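You operate a simulated robot arm through the tools that you are given. There is no shell and no other tool. Be economical: measure what you need, move in short steps, check, and stop when the job is done.

Carry out the task below with a simulated robot arm. There is one attempt and no reset: what you move stays moved.

TASK
Stack the box that says "fuses" from the packing bench top on top of the box marked "magnets".
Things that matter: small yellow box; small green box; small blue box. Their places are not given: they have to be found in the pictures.

It is judged by the outcome, as a careful person would: the job done as asked, and still so three seconds after it is handed in. It fails if anything else is knocked over, pushed out of place, dropped, spilled or broken.

THE ROBOT
A 6-joint arm with a two-finger parallel gripper, fixed in place. Base frame: the origin is at the foot of the arm, x ahead of it, y to its left, z up; the work surface is at about z = 0.9. Lengths are in m, angles in degrees, forces in N, time in s.
With the tool pointing down near the work surface it reaches from about 0.24 to 0.66 m from the base axis. Its first joint turns from -66.0 to 66.0 degrees. Payload 2.9 kg.
Tool frame: the origin (TCP) lies between the finger pads and is the grasp point; the fingertips stand 0.03 m ahead of it; z points along the fingers, y is the line along which they close. The gripper opens to 0.11 m. The fingers are 0.02 m wide and 0.01 m thick; the gripper's body (0.048 by 0.112 m) begins 0.055 m behind the TCP.
Orientation is that of the tool frame in the base frame, as a unit quaternion [x, y, z, w]. With the fingers straight down and closing along the base's y, the tool's x points along the base's -x, its y along +y and its z along -z.

THE INTERFACE
- The arm moves only by the tool nudge_tool. Its argument "deltas" is a list of rows, each an object of numbers (a shift or turn left out is 0, a gripper value left out holds the last): "gripper": the opening, from 0 (shut) to 1 (fully open); "dx", "dy", "dz": the shift along the base's x, y, z in m; "ax", "ay", "az": the turn, a rotation vector about the base's x, y, z in degrees. In form: [{"gripper": .., "dx": .., "dy": .., "dz": .., "ax": .., "ay": .., "az": ..}, ...]. A call has 1 to 8 rows; each row is the pose to reach, as a shift and turn from the pose commanded when the call began. A row lasts 0.2 s, in which the tool goes at most 0.05 m and 8.6 degrees; a call with a longer step from one row to the next is refused whole, and so is a gripper value outside its range. A pose out of reach is approached as far as the arm can. The call stops where the force on the tool passes 40 N (or 10 N more than at its start, if that is more) or the arm is blocked; 0.2 s more then pass. The fingers move at their own pace (about 0.108 m/s each) and stop on an object; they squeeze with about 37 N. The grip force told is the motor's: it shows also when the fingers shut on nothing. Time passes only in rows, and 0.2 s behind the last, so rows that repeat a pose let the fingers close. It gives the time, the measured TCP pose, the force on the tool (base axes), the opening and the grip force at its end, in the units of the frame above (readings bear some noise), and new pictures: "pictures" is both (left out), scene, wrist or none.
- Cameras (640 x 400 px; columns grow to the right, rows downward): "scene" is fixed at [0.0984, 0.4519, 1.4025]; the picture's right is [-0.53, -0.85, 0.00], its down [-0.34, 0.22, -0.91] and it looks along [0.77, -0.49, -0.41] (base axes); focal length 360 px, centre (320, 200). "wrist" rides on the gripper at [-0.036, 0, -0.057] in the tool frame; the picture's right is [0.00, -1.00, 0.00], its down [0.97, 0.00, -0.24] and it looks along [0.24, 0.00, 0.97] (tool axes); focal length 218 px, centre (320, 200).
- pixel_to_xyz(camera, pixels): for up to 12 pixels [column, row] of the newest picture of that camera ("zoom" is the newest enlarged one), the place [x, y, z] in the base frame of the surface seen there, good to about 0.002 m. No time passes.
- enlarge(camera, box): a new picture of the part [left, top, right, bottom] of that camera's present view, enlarged. No time passes.
- sign_off(): hands the job in; it is judged then, once.

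Work in short steps. Measure before you move; look again where a grasp or a placing could have gone wrong, and mend it. You have 60 turns and 120 pictures in all, the two below and enlarged ones among them. Open the gripper and draw the arm clear of the work before you hand the job in, unless the task says otherwise; then end with one line.

The tools are called after ">>>" as name(argument=value, ...) on one line, values as JSON. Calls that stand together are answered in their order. nudge_tool: Moves the arm, as the interface text tells. Its arguments: {"type":"object","properties":{"deltas":{"type":"array"},"pictures":{"type":"string","enum":["both","scene","wrist","none"]}},"required":["deltas"]} The other tools are called the same way: pixel_to_xyz (camera, pixels) gives the place of the surface under pixels of a picture; enlarge (camera, box) takes an enlarged picture of a part of a camera's view; sign_off () hands the job in.

At the start:

```text
time_s: 0.0
ee_pos: [0.458, -0.0325, 1.2094]
ee_rot: [0.0, 1.0, 0.001, 0.001]
contact_force: [0.2, -0.4, -0.3]
width: 0.11
gripper_force: 0.0
```

scene: 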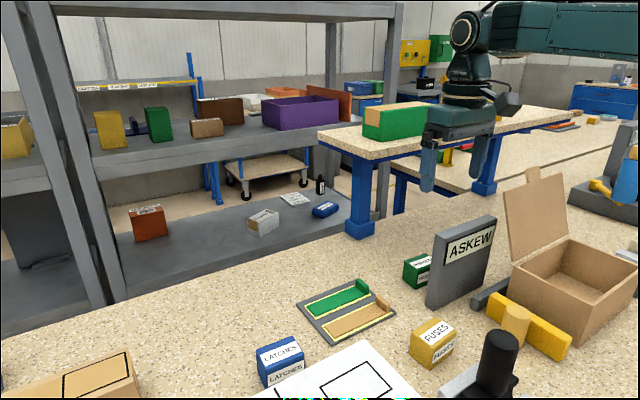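
wrist: 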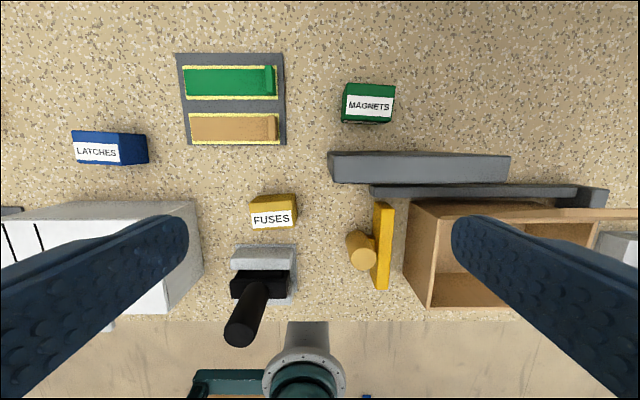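

The fuses box is yellow at wrist (272,212), magnets is green at wrist (368,104). I measure both and enlarge the wrist view.

>>> pixel_to_xyz(camera="wrist", pixels=[[250, 204], [262, 197], [295, 196], [272, 203], [252, 226], [296, 226], [346, 84], [394, 86], [368, 90], [343, 121], [391, 122], [330, 170]])

>>> enlarge(camera="wrist", box=[220, 60, 420, 260])

>>> enlarge(camera="scene", box=[360, 220, 560, 400])

```text
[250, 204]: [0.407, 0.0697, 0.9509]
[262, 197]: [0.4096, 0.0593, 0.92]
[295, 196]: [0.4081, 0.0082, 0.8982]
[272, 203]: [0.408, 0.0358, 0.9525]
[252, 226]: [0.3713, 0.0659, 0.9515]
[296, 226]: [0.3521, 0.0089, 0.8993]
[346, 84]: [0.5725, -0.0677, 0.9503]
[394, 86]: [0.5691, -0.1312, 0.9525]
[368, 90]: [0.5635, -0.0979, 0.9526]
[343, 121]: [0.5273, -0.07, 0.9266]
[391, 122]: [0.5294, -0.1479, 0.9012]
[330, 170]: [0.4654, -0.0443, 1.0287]
```

```text
2.00 times, centred on (320, 160) of wrist
```

zoom: 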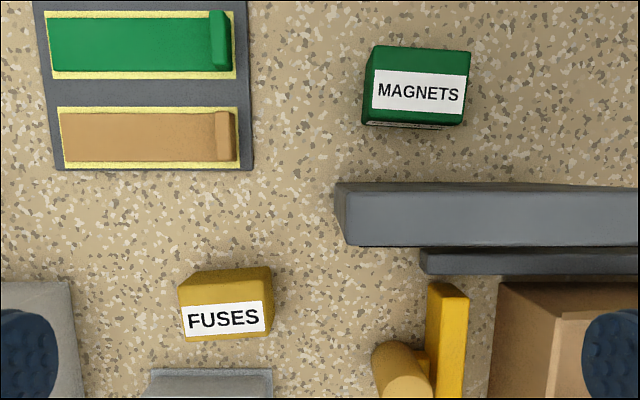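

```text
2.22 times, centred on (460, 310) of scene
```

zoom: 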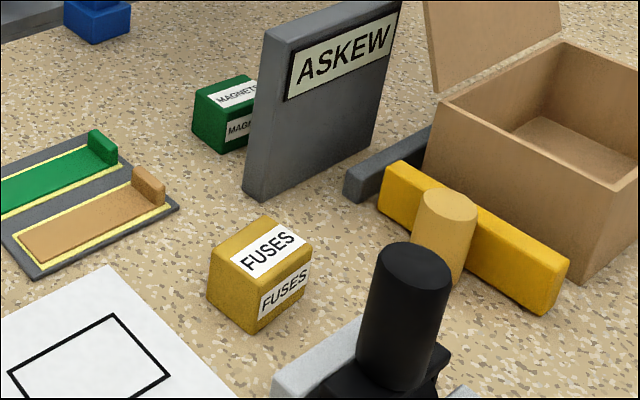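

The camera shows the fuses box slightly turned. I measure the top-face corners of both boxes, plus the neighbouring panel and joystick.

>>> pixel_to_xyz(camera="wrist", pixels=[[251, 205], [291, 201], [291, 225], [254, 228], [349, 85], [394, 88], [391, 117], [347, 114], [333, 155], [505, 160], [262, 250], [240, 320]])

>>> pixel_to_xyz(camera="scene", pixels=[[430, 320], [454, 338], [437, 360], [411, 341], [416, 255], [404, 263], [500, 340], [440, 240], [494, 219]])

>>> enlarge(camera="wrist", box=[235, 185, 315, 235])

>>> enlarge(camera="wrist", box=[330, 75, 410, 125])

```text
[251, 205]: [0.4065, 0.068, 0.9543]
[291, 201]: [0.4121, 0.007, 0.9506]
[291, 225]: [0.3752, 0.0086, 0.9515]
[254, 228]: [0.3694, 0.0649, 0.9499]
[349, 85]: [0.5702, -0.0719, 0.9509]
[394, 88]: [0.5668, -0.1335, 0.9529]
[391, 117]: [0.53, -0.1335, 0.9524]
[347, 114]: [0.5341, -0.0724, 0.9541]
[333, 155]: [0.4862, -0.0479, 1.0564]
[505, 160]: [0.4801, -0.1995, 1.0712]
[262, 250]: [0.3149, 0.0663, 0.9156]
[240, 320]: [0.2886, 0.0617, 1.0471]
```

```text
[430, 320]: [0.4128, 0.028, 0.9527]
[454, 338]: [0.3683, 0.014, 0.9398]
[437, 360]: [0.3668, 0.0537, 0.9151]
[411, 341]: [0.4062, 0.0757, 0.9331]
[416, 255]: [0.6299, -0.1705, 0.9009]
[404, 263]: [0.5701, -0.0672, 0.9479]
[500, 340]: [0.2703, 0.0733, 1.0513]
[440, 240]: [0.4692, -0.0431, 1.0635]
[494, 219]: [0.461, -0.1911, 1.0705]
```

```text
8.00 times, centred on (275, 210) of wrist
```

zoom: 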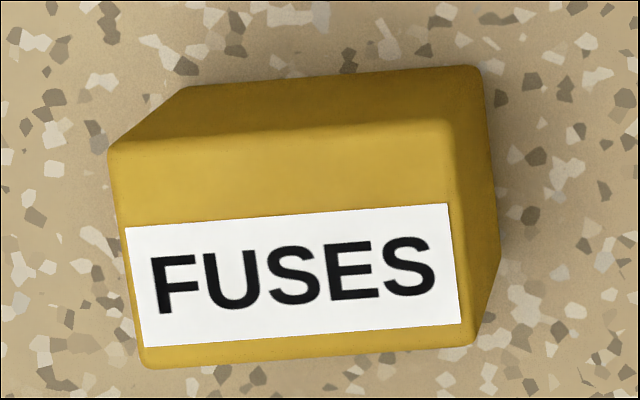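

```text
8.00 times, centred on (370, 100) of wrist
```

zoom: 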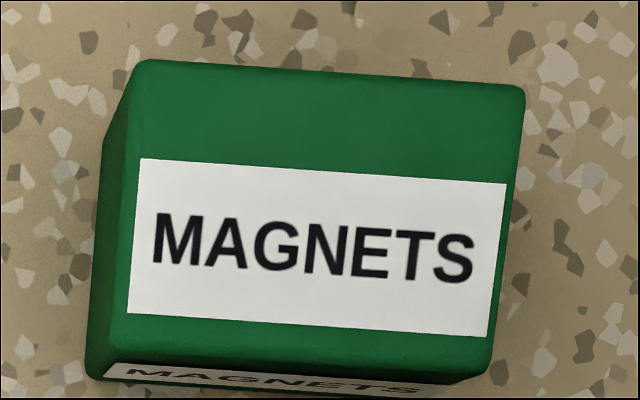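

Fuses box: centre ≈ (0.390, 0.037), 63 mm along y, turned about +4.5°. Magnets: centre ≈ (0.550, -0.103), turned about -4°. I move above the fuses box and partway down.

>>> nudge_tool(deltas=[{"gripper": 1, "dx": -0.03, "dy": 0.03, "az": 2}, {"dx": -0.06, "dy": 0.06, "az": 4.5}, {"dx": -0.068, "dy": 0.0695, "dz": -0.04, "az": 4.5}, {"dx": -0.068, "dy": 0.0695, "dz": -0.09, "az": 4.5}, {"dx": -0.068, "dy": 0.0695, "dz": -0.13, "az": 4.5}, {"dx": -0.068, "dy": 0.0695, "dz": -0.16, "az": 4.5}, {"dx": -0.068, "dy": 0.0695, "dz": -0.16, "az": 4.5}])

```text
time_s: 1.6
ee_pos: [0.3869, 0.0375, 1.0497]
ee_rot: [-0.04, 0.999, 0.0, -0.001]
contact_force: [0.1, -0.5, 0.6]
width: 0.11
gripper_force: 0.1
```

scene: 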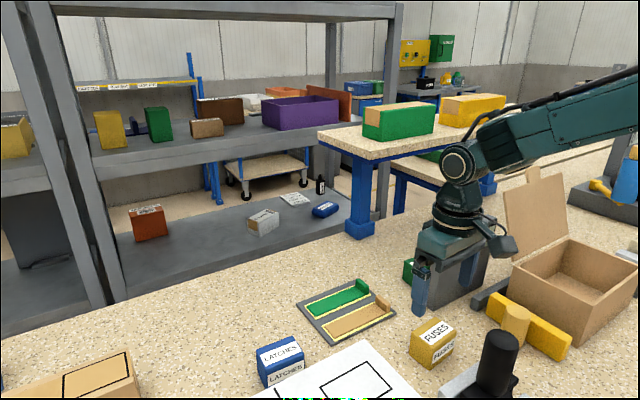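
wrist: 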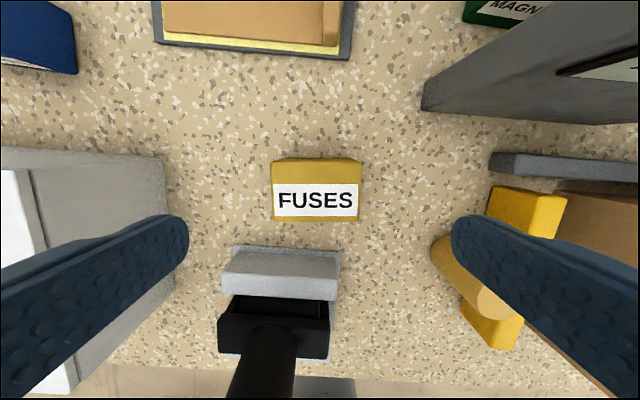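

The box now appears square to the tool at wrist (316,190). I check the box corners and the clearance to the cylinder and the white slab.

>>> pixel_to_xyz(camera="wrist", pixels=[[274, 164], [358, 164], [357, 219], [276, 219], [436, 245], [490, 190], [162, 160], [175, 280], [290, 255], [425, 105], [270, 340]])

```text
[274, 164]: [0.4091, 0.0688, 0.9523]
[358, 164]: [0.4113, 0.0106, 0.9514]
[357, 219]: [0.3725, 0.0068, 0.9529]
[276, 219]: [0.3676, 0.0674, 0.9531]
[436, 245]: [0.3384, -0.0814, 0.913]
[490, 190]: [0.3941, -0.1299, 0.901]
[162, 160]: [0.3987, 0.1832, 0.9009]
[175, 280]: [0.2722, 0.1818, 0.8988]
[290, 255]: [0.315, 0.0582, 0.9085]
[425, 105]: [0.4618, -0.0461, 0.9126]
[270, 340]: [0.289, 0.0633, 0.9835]
```

All clear: nearest obstacles are over 40 mm from the fingers. I descend to z ≈ 0.938 and close.

>>> nudge_tool(deltas=[{"dx": 0.002, "dy": 0.001, "dz": -0.04}, {"dx": 0.002, "dy": 0.001, "dz": -0.08}, {"dx": 0.002, "dy": 0.001, "dz": -0.111}, {"dx": 0.002, "dy": 0.001, "dz": -0.111}, {"dx": 0.002, "dy": 0.001, "dz": -0.111, "gripper": 0.45}, {"dx": 0.002, "dy": 0.001, "dz": -0.111, "gripper": 0.45}, {"dx": 0.002, "dy": 0.001, "dz": -0.111, "gripper": 0.4}, {"dx": 0.002, "dy": 0.001, "dz": -0.111, "gripper": 0.4}])

```text
time_s: 3.4
ee_pos: [0.39, 0.0348, 0.9397]
ee_rot: [-0.039, 0.999, -0.001, 0.0]
contact_force: [0.2, -0.9, -0.6]
width: 0.0652
gripper_force: 37.0
```

scene: 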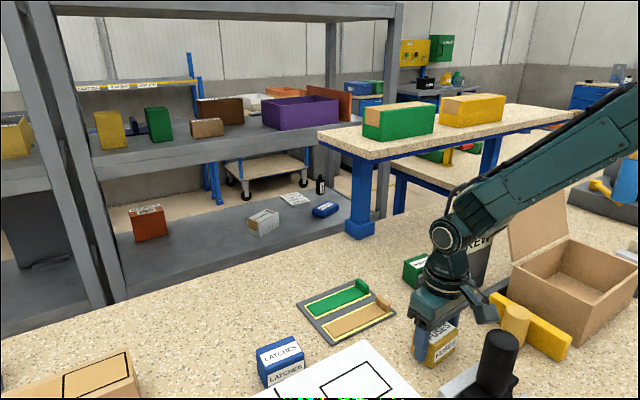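
wrist: 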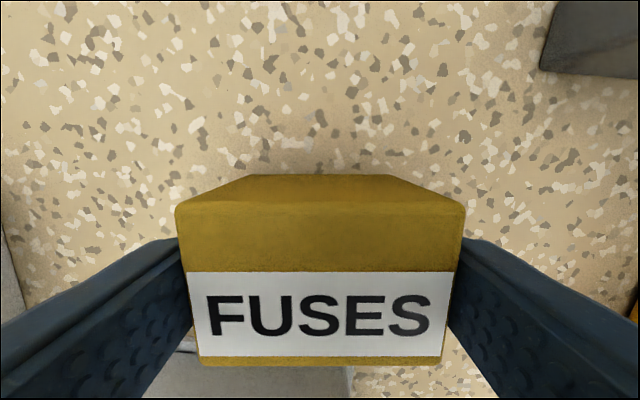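

The box is held (width 0.065, 37 N). I lift straight up.

>>> nudge_tool(deltas=[{"dz": 0.03, "gripper": 0.4}, {"dz": 0.07}, {"dz": 0.11}, {"dz": 0.15}, {"dz": 0.19}, {"dz": 0.22}, {"dz": 0.22}], pictures="wrist")

```text
time_s: 5.0
ee_pos: [0.3924, 0.0364, 1.1596]
ee_rot: [-0.039, 0.999, 0.0, 0.0]
contact_force: [0.3, 0.0, -1.9]
width: 0.0654
gripper_force: 36.7
```

wrist: 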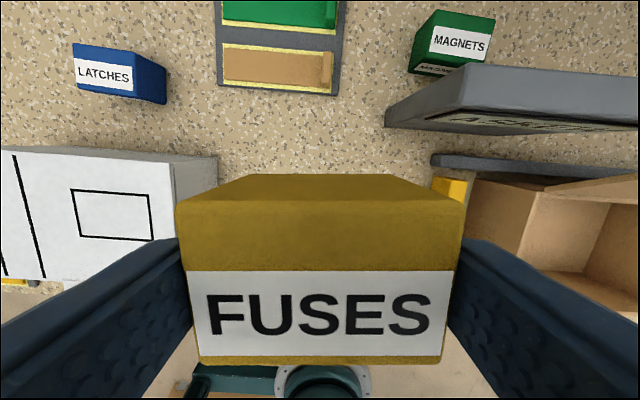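

Held firmly without slipping. I measure the box corners in the grip, then carry it over the magnets box at this height.

>>> pixel_to_xyz(camera="wrist", pixels=[[184, 206], [456, 206], [438, 360], [204, 362]])

>>> nudge_tool(deltas=[{"dx": 0.026, "dy": -0.023, "az": -1.5}, {"dx": 0.053, "dy": -0.047, "az": -3}, {"dx": 0.08, "dy": -0.07, "az": -4.5}, {"dx": 0.106, "dy": -0.093, "az": -6}, {"dx": 0.133, "dy": -0.117, "az": -7.5}, {"dx": 0.159, "dy": -0.14, "az": -8.5}, {"dx": 0.159, "dy": -0.14, "az": -8.5}])

```text
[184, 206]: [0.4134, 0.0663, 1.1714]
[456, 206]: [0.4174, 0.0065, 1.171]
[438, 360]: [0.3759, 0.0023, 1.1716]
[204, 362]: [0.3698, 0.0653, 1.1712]
```

```text
time_s: 6.6
ee_pos: [0.5494, -0.1033, 1.1585]
ee_rot: [0.035, 0.999, 0.0, -0.001]
contact_force: [0.0, -0.7, -1.6]
width: 0.0652
gripper_force: 36.9
```

scene: 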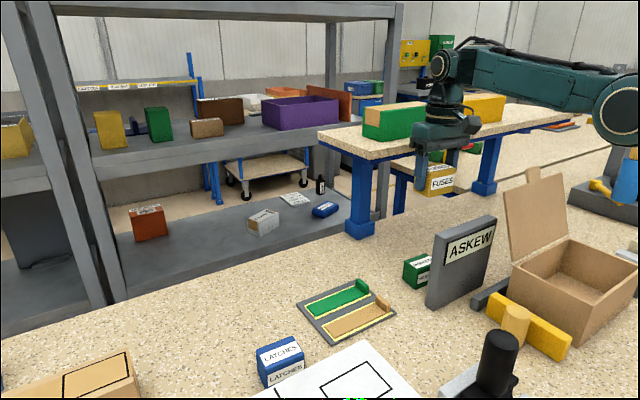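
wrist: 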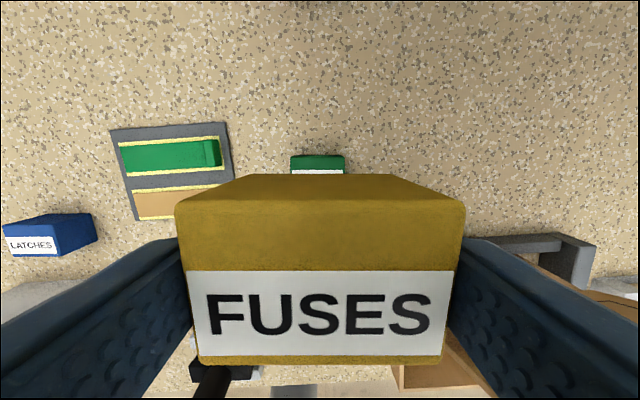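

The green box's back edge is centred at wrist column 318, matching the grip. Before descending beside the ASKEW panel, I check how low and far the wrist's protruding knob reaches.

>>> pixel_to_xyz(camera="scene", pixels=[[476, 126], [470, 130], [479, 118], [440, 145], [416, 145], [440, 130], [462, 140], [455, 185], [465, 110]])

>>> enlarge(camera="scene", box=[380, 60, 540, 220])

```text
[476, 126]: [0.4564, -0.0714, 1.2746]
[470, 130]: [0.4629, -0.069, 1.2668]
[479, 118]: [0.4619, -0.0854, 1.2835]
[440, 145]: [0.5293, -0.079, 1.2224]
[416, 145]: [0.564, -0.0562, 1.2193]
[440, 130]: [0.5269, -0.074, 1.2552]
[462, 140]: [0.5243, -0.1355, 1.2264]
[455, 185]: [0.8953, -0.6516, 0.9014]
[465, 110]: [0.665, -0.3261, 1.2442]
```

```text
2.50 times, centred on (460, 140) of scene
```

zoom: 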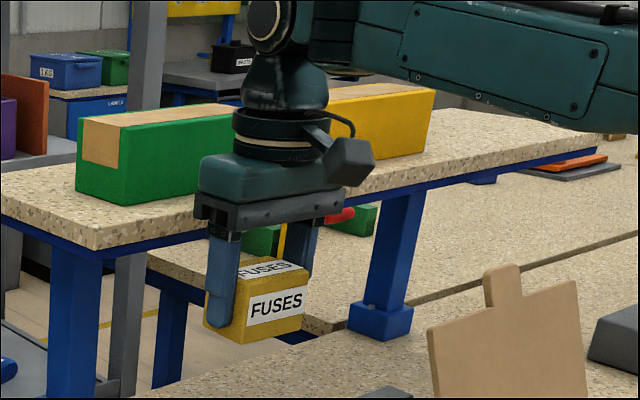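

The knob at x≈0.46 passes above the panel; I verify its lowest point and the panel's top edge.

>>> pixel_to_xyz(camera="zoom", pixels=[[345, 182], [355, 182], [335, 175], [370, 165], [325, 165]])

>>> pixel_to_xyz(camera="scene", pixels=[[434, 236], [455, 227], [475, 220], [494, 217], [490, 215], [465, 222]])

```text
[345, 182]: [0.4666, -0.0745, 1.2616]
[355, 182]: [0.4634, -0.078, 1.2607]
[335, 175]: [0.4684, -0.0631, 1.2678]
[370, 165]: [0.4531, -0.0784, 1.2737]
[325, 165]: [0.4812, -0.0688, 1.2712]
```

```text
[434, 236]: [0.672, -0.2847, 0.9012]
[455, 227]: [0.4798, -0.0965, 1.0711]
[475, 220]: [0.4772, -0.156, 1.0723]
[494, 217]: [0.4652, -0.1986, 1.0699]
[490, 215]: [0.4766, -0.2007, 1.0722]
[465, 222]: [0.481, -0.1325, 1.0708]
```

Knob bottom will end near 1.09 against the panel top at 1.072, so it clears. I descend to just above the green box and look.

>>> nudge_tool(deltas=[{"dx": -0.001, "dz": -0.03}, {"dx": -0.001, "dz": -0.06}, {"dx": -0.001, "dz": -0.09}, {"dx": -0.001, "dz": -0.12}, {"dx": -0.001, "dz": -0.14}, {"dx": -0.001, "dz": -0.14}])

>>> enlarge(camera="scene", box=[370, 180, 530, 300])

```text
time_s: 8.0
ee_pos: [0.5498, -0.102, 1.0173]
ee_rot: [0.034, 0.999, 0.001, 0.0]
contact_force: [0.1, 1.0, -1.3]
width: 0.0653
gripper_force: 37.4
```

scene: 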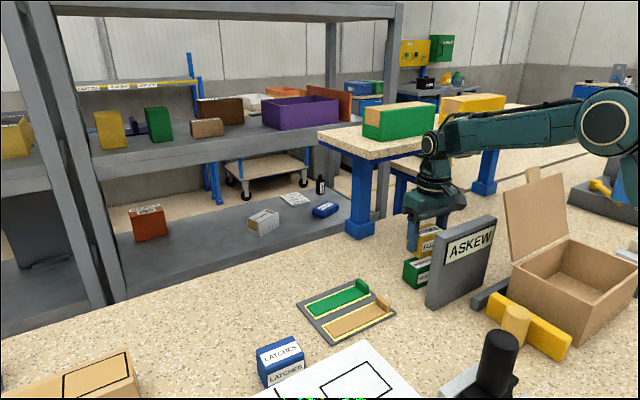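
wrist: 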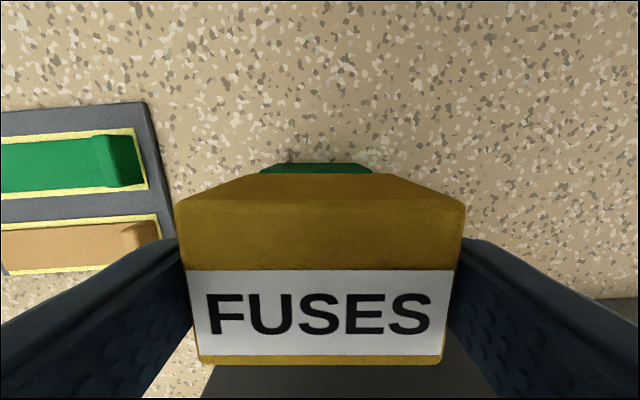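

```text
3.33 times, centred on (450, 240) of scene
```

zoom: 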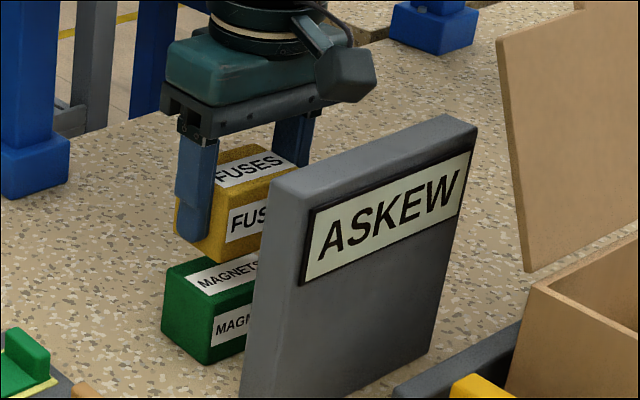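

The boxes line up, with the green one about 2 mm toward +y (wrist columns 258–375). I shift slightly and lower, then check contact.

>>> nudge_tool(deltas=[{"dy": 0.002, "dz": -0.012}, {"dy": 0.002, "dz": -0.02}, {"dy": 0.002, "dz": -0.023}, {"dy": 0.002, "dz": -0.023}], pictures="none")

>>> enlarge(camera="scene", box=[380, 190, 500, 300])

```text
time_s: 9.0
ee_pos: [0.5485, -0.1007, 0.9949]
ee_rot: [0.035, 0.999, 0.0, 0.0]
contact_force: [0.2, -0.2, -0.7]
width: 0.0652
gripper_force: 37.0
```

```text
3.64 times, centred on (440, 245) of scene
```

zoom: 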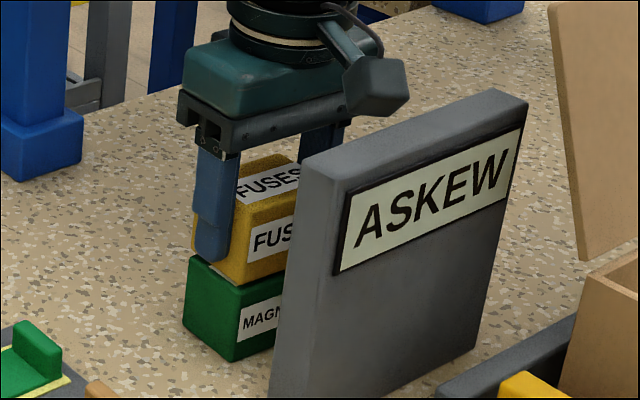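

Nearly touching (no load yet). I lower by single millimetres to contact.

>>> nudge_tool(deltas=[{"dz": -0.001}, {"dz": -0.002}, {"dz": -0.002}], pictures="none")

```text
time_s: 9.8
ee_pos: [0.5486, -0.0993, 0.9935]
ee_rot: [0.036, 0.999, 0.0, 0.0]
contact_force: [-1.1, 0.7, -0.1]
width: 0.0652
gripper_force: 36.7
```

>>> nudge_tool(deltas=[{"dz": -0.001}, {"dz": -0.001}], pictures="none")

>>> enlarge(camera="scene", box=[395, 215, 455, 295])

```text
time_s: 10.4
ee_pos: [0.5495, -0.1016, 0.9932]
ee_rot: [0.035, 0.999, 0.001, 0.0]
contact_force: [-0.5, 0.2, -0.9]
width: 0.0653
gripper_force: 37.1
```

```text
5.00 times, centred on (425, 255) of scene
```

zoom: 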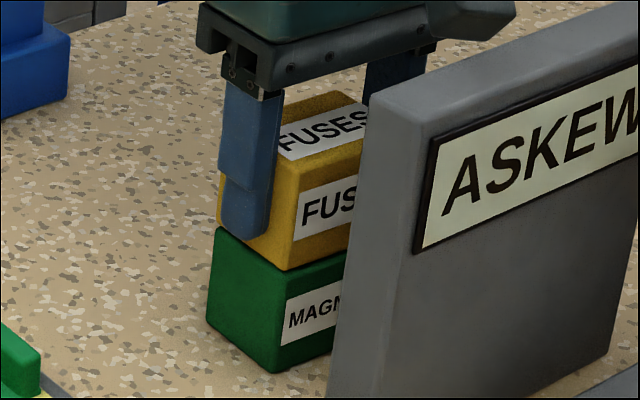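

Still barely any load; two more millimetres, one at a time.

>>> nudge_tool(deltas=[{"dz": -0.001}, {"dz": -0.001}], pictures="none")

>>> nudge_tool(deltas=[{"dz": -0.001}, {"dz": -0.001}], pictures="none")

>>> enlarge(camera="scene", box=[395, 215, 455, 295])

```text
time_s: 11.0
ee_pos: [0.5507, -0.1012, 0.9915]
ee_rot: [0.035, 0.999, 0.0, -0.001]
contact_force: [-1.4, 1.9, 3.7]
width: 0.0653
gripper_force: 36.6
```

```text
time_s: 11.6
ee_pos: [0.55, -0.1026, 0.9925]
ee_rot: [0.034, 0.999, 0.0, 0.001]
contact_force: [-2.8, 2.6, 13.6]
width: 0.0652
gripper_force: 36.7
```

```text
5.00 times, centred on (425, 255) of scene
```

zoom: 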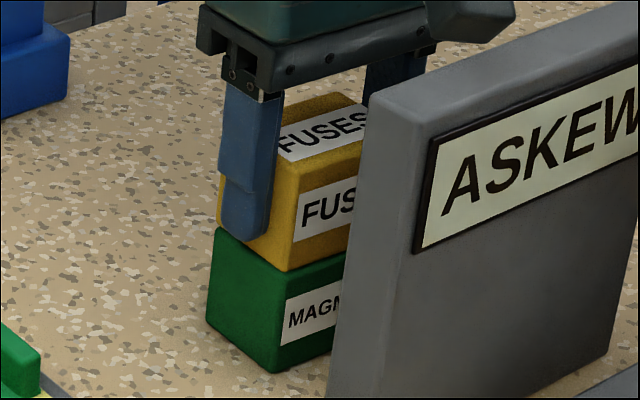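

Firm contact (13.6 N up). I ease off 1 mm and open the fingers.

>>> nudge_tool(deltas=[{"dz": 0.001}, {"dz": 0.001, "gripper": 0.65}, {"dz": 0.001, "gripper": 0.75}, {"dz": 0.001, "gripper": 0.9}, {"dz": 0.001, "gripper": 0.9}, {"dz": 0.001, "gripper": 0.9}])

```text
time_s: 13.0
ee_pos: [0.5504, -0.1011, 0.992]
ee_rot: [0.034, 0.999, -0.001, 0.0]
contact_force: [0.3, -0.3, -0.8]
width: 0.0993
gripper_force: 0.1
```

scene: 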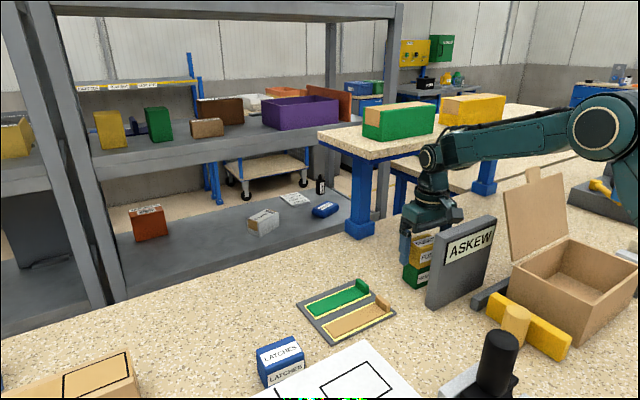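
wrist: 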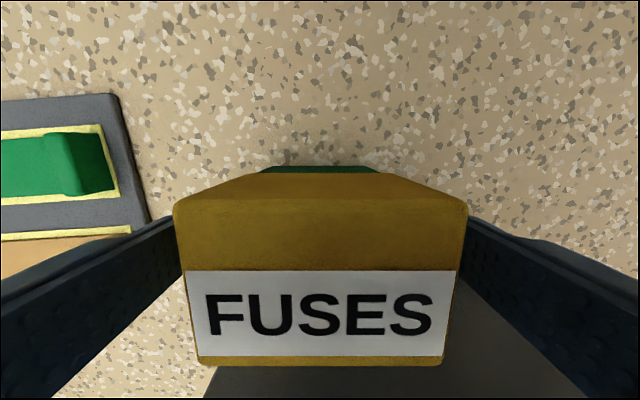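

The box is released and resting squarely on the green one, with fingers clear on both sides. I rise straight up.

>>> nudge_tool(deltas=[{"dz": 0.02}, {"dz": 0.05}, {"dz": 0.09}, {"dz": 0.13}, {"dz": 0.17}, {"dz": 0.2}, {"dz": 0.22}, {"dz": 0.22}])

>>> enlarge(camera="scene", box=[370, 210, 490, 310])

```text
time_s: 14.8
ee_pos: [0.5498, -0.1021, 1.214]
ee_rot: [0.035, 0.999, 0.0, -0.001]
contact_force: [-0.6, 0.8, -0.2]
width: 0.0988
gripper_force: 0.1
```

scene: 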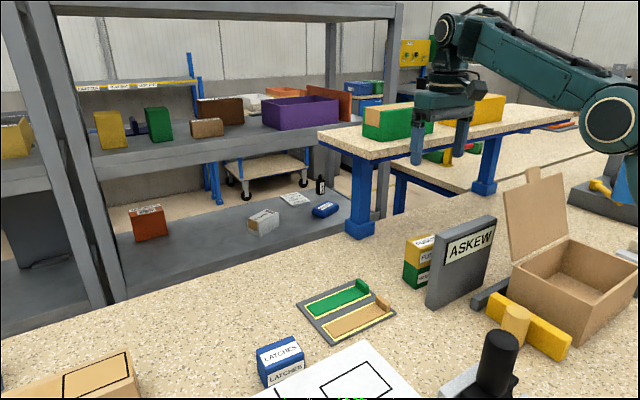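
wrist: 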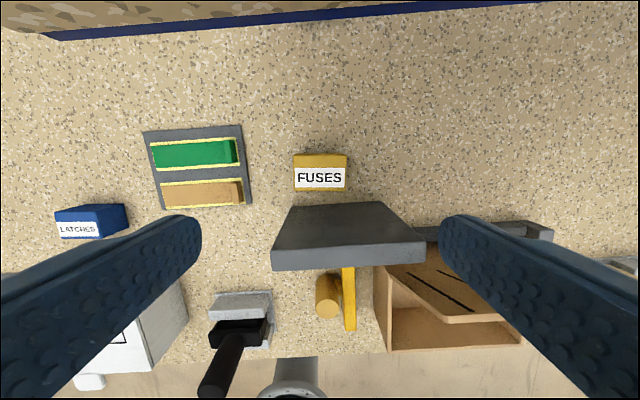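

```text
4.00 times, centred on (430, 260) of scene
```

zoom: 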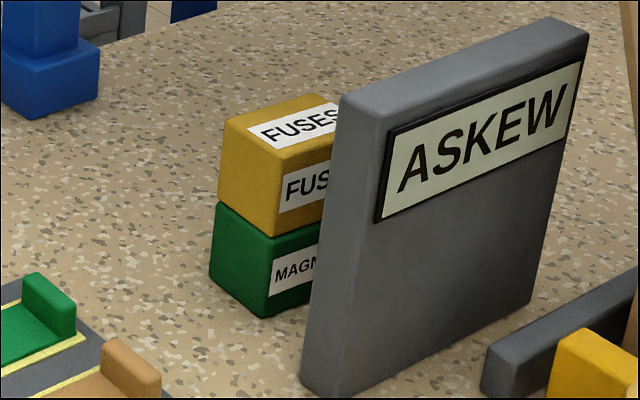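

The stack stands aligned and steady, nothing else has moved, and the arm is clear, so I hand it in.

>>> sign_off()

```text
The job is handed in.
```

The "fuses" box is stacked squarely on the "magnets" box, nothing else was moved, and the gripper is open and clear of the work.
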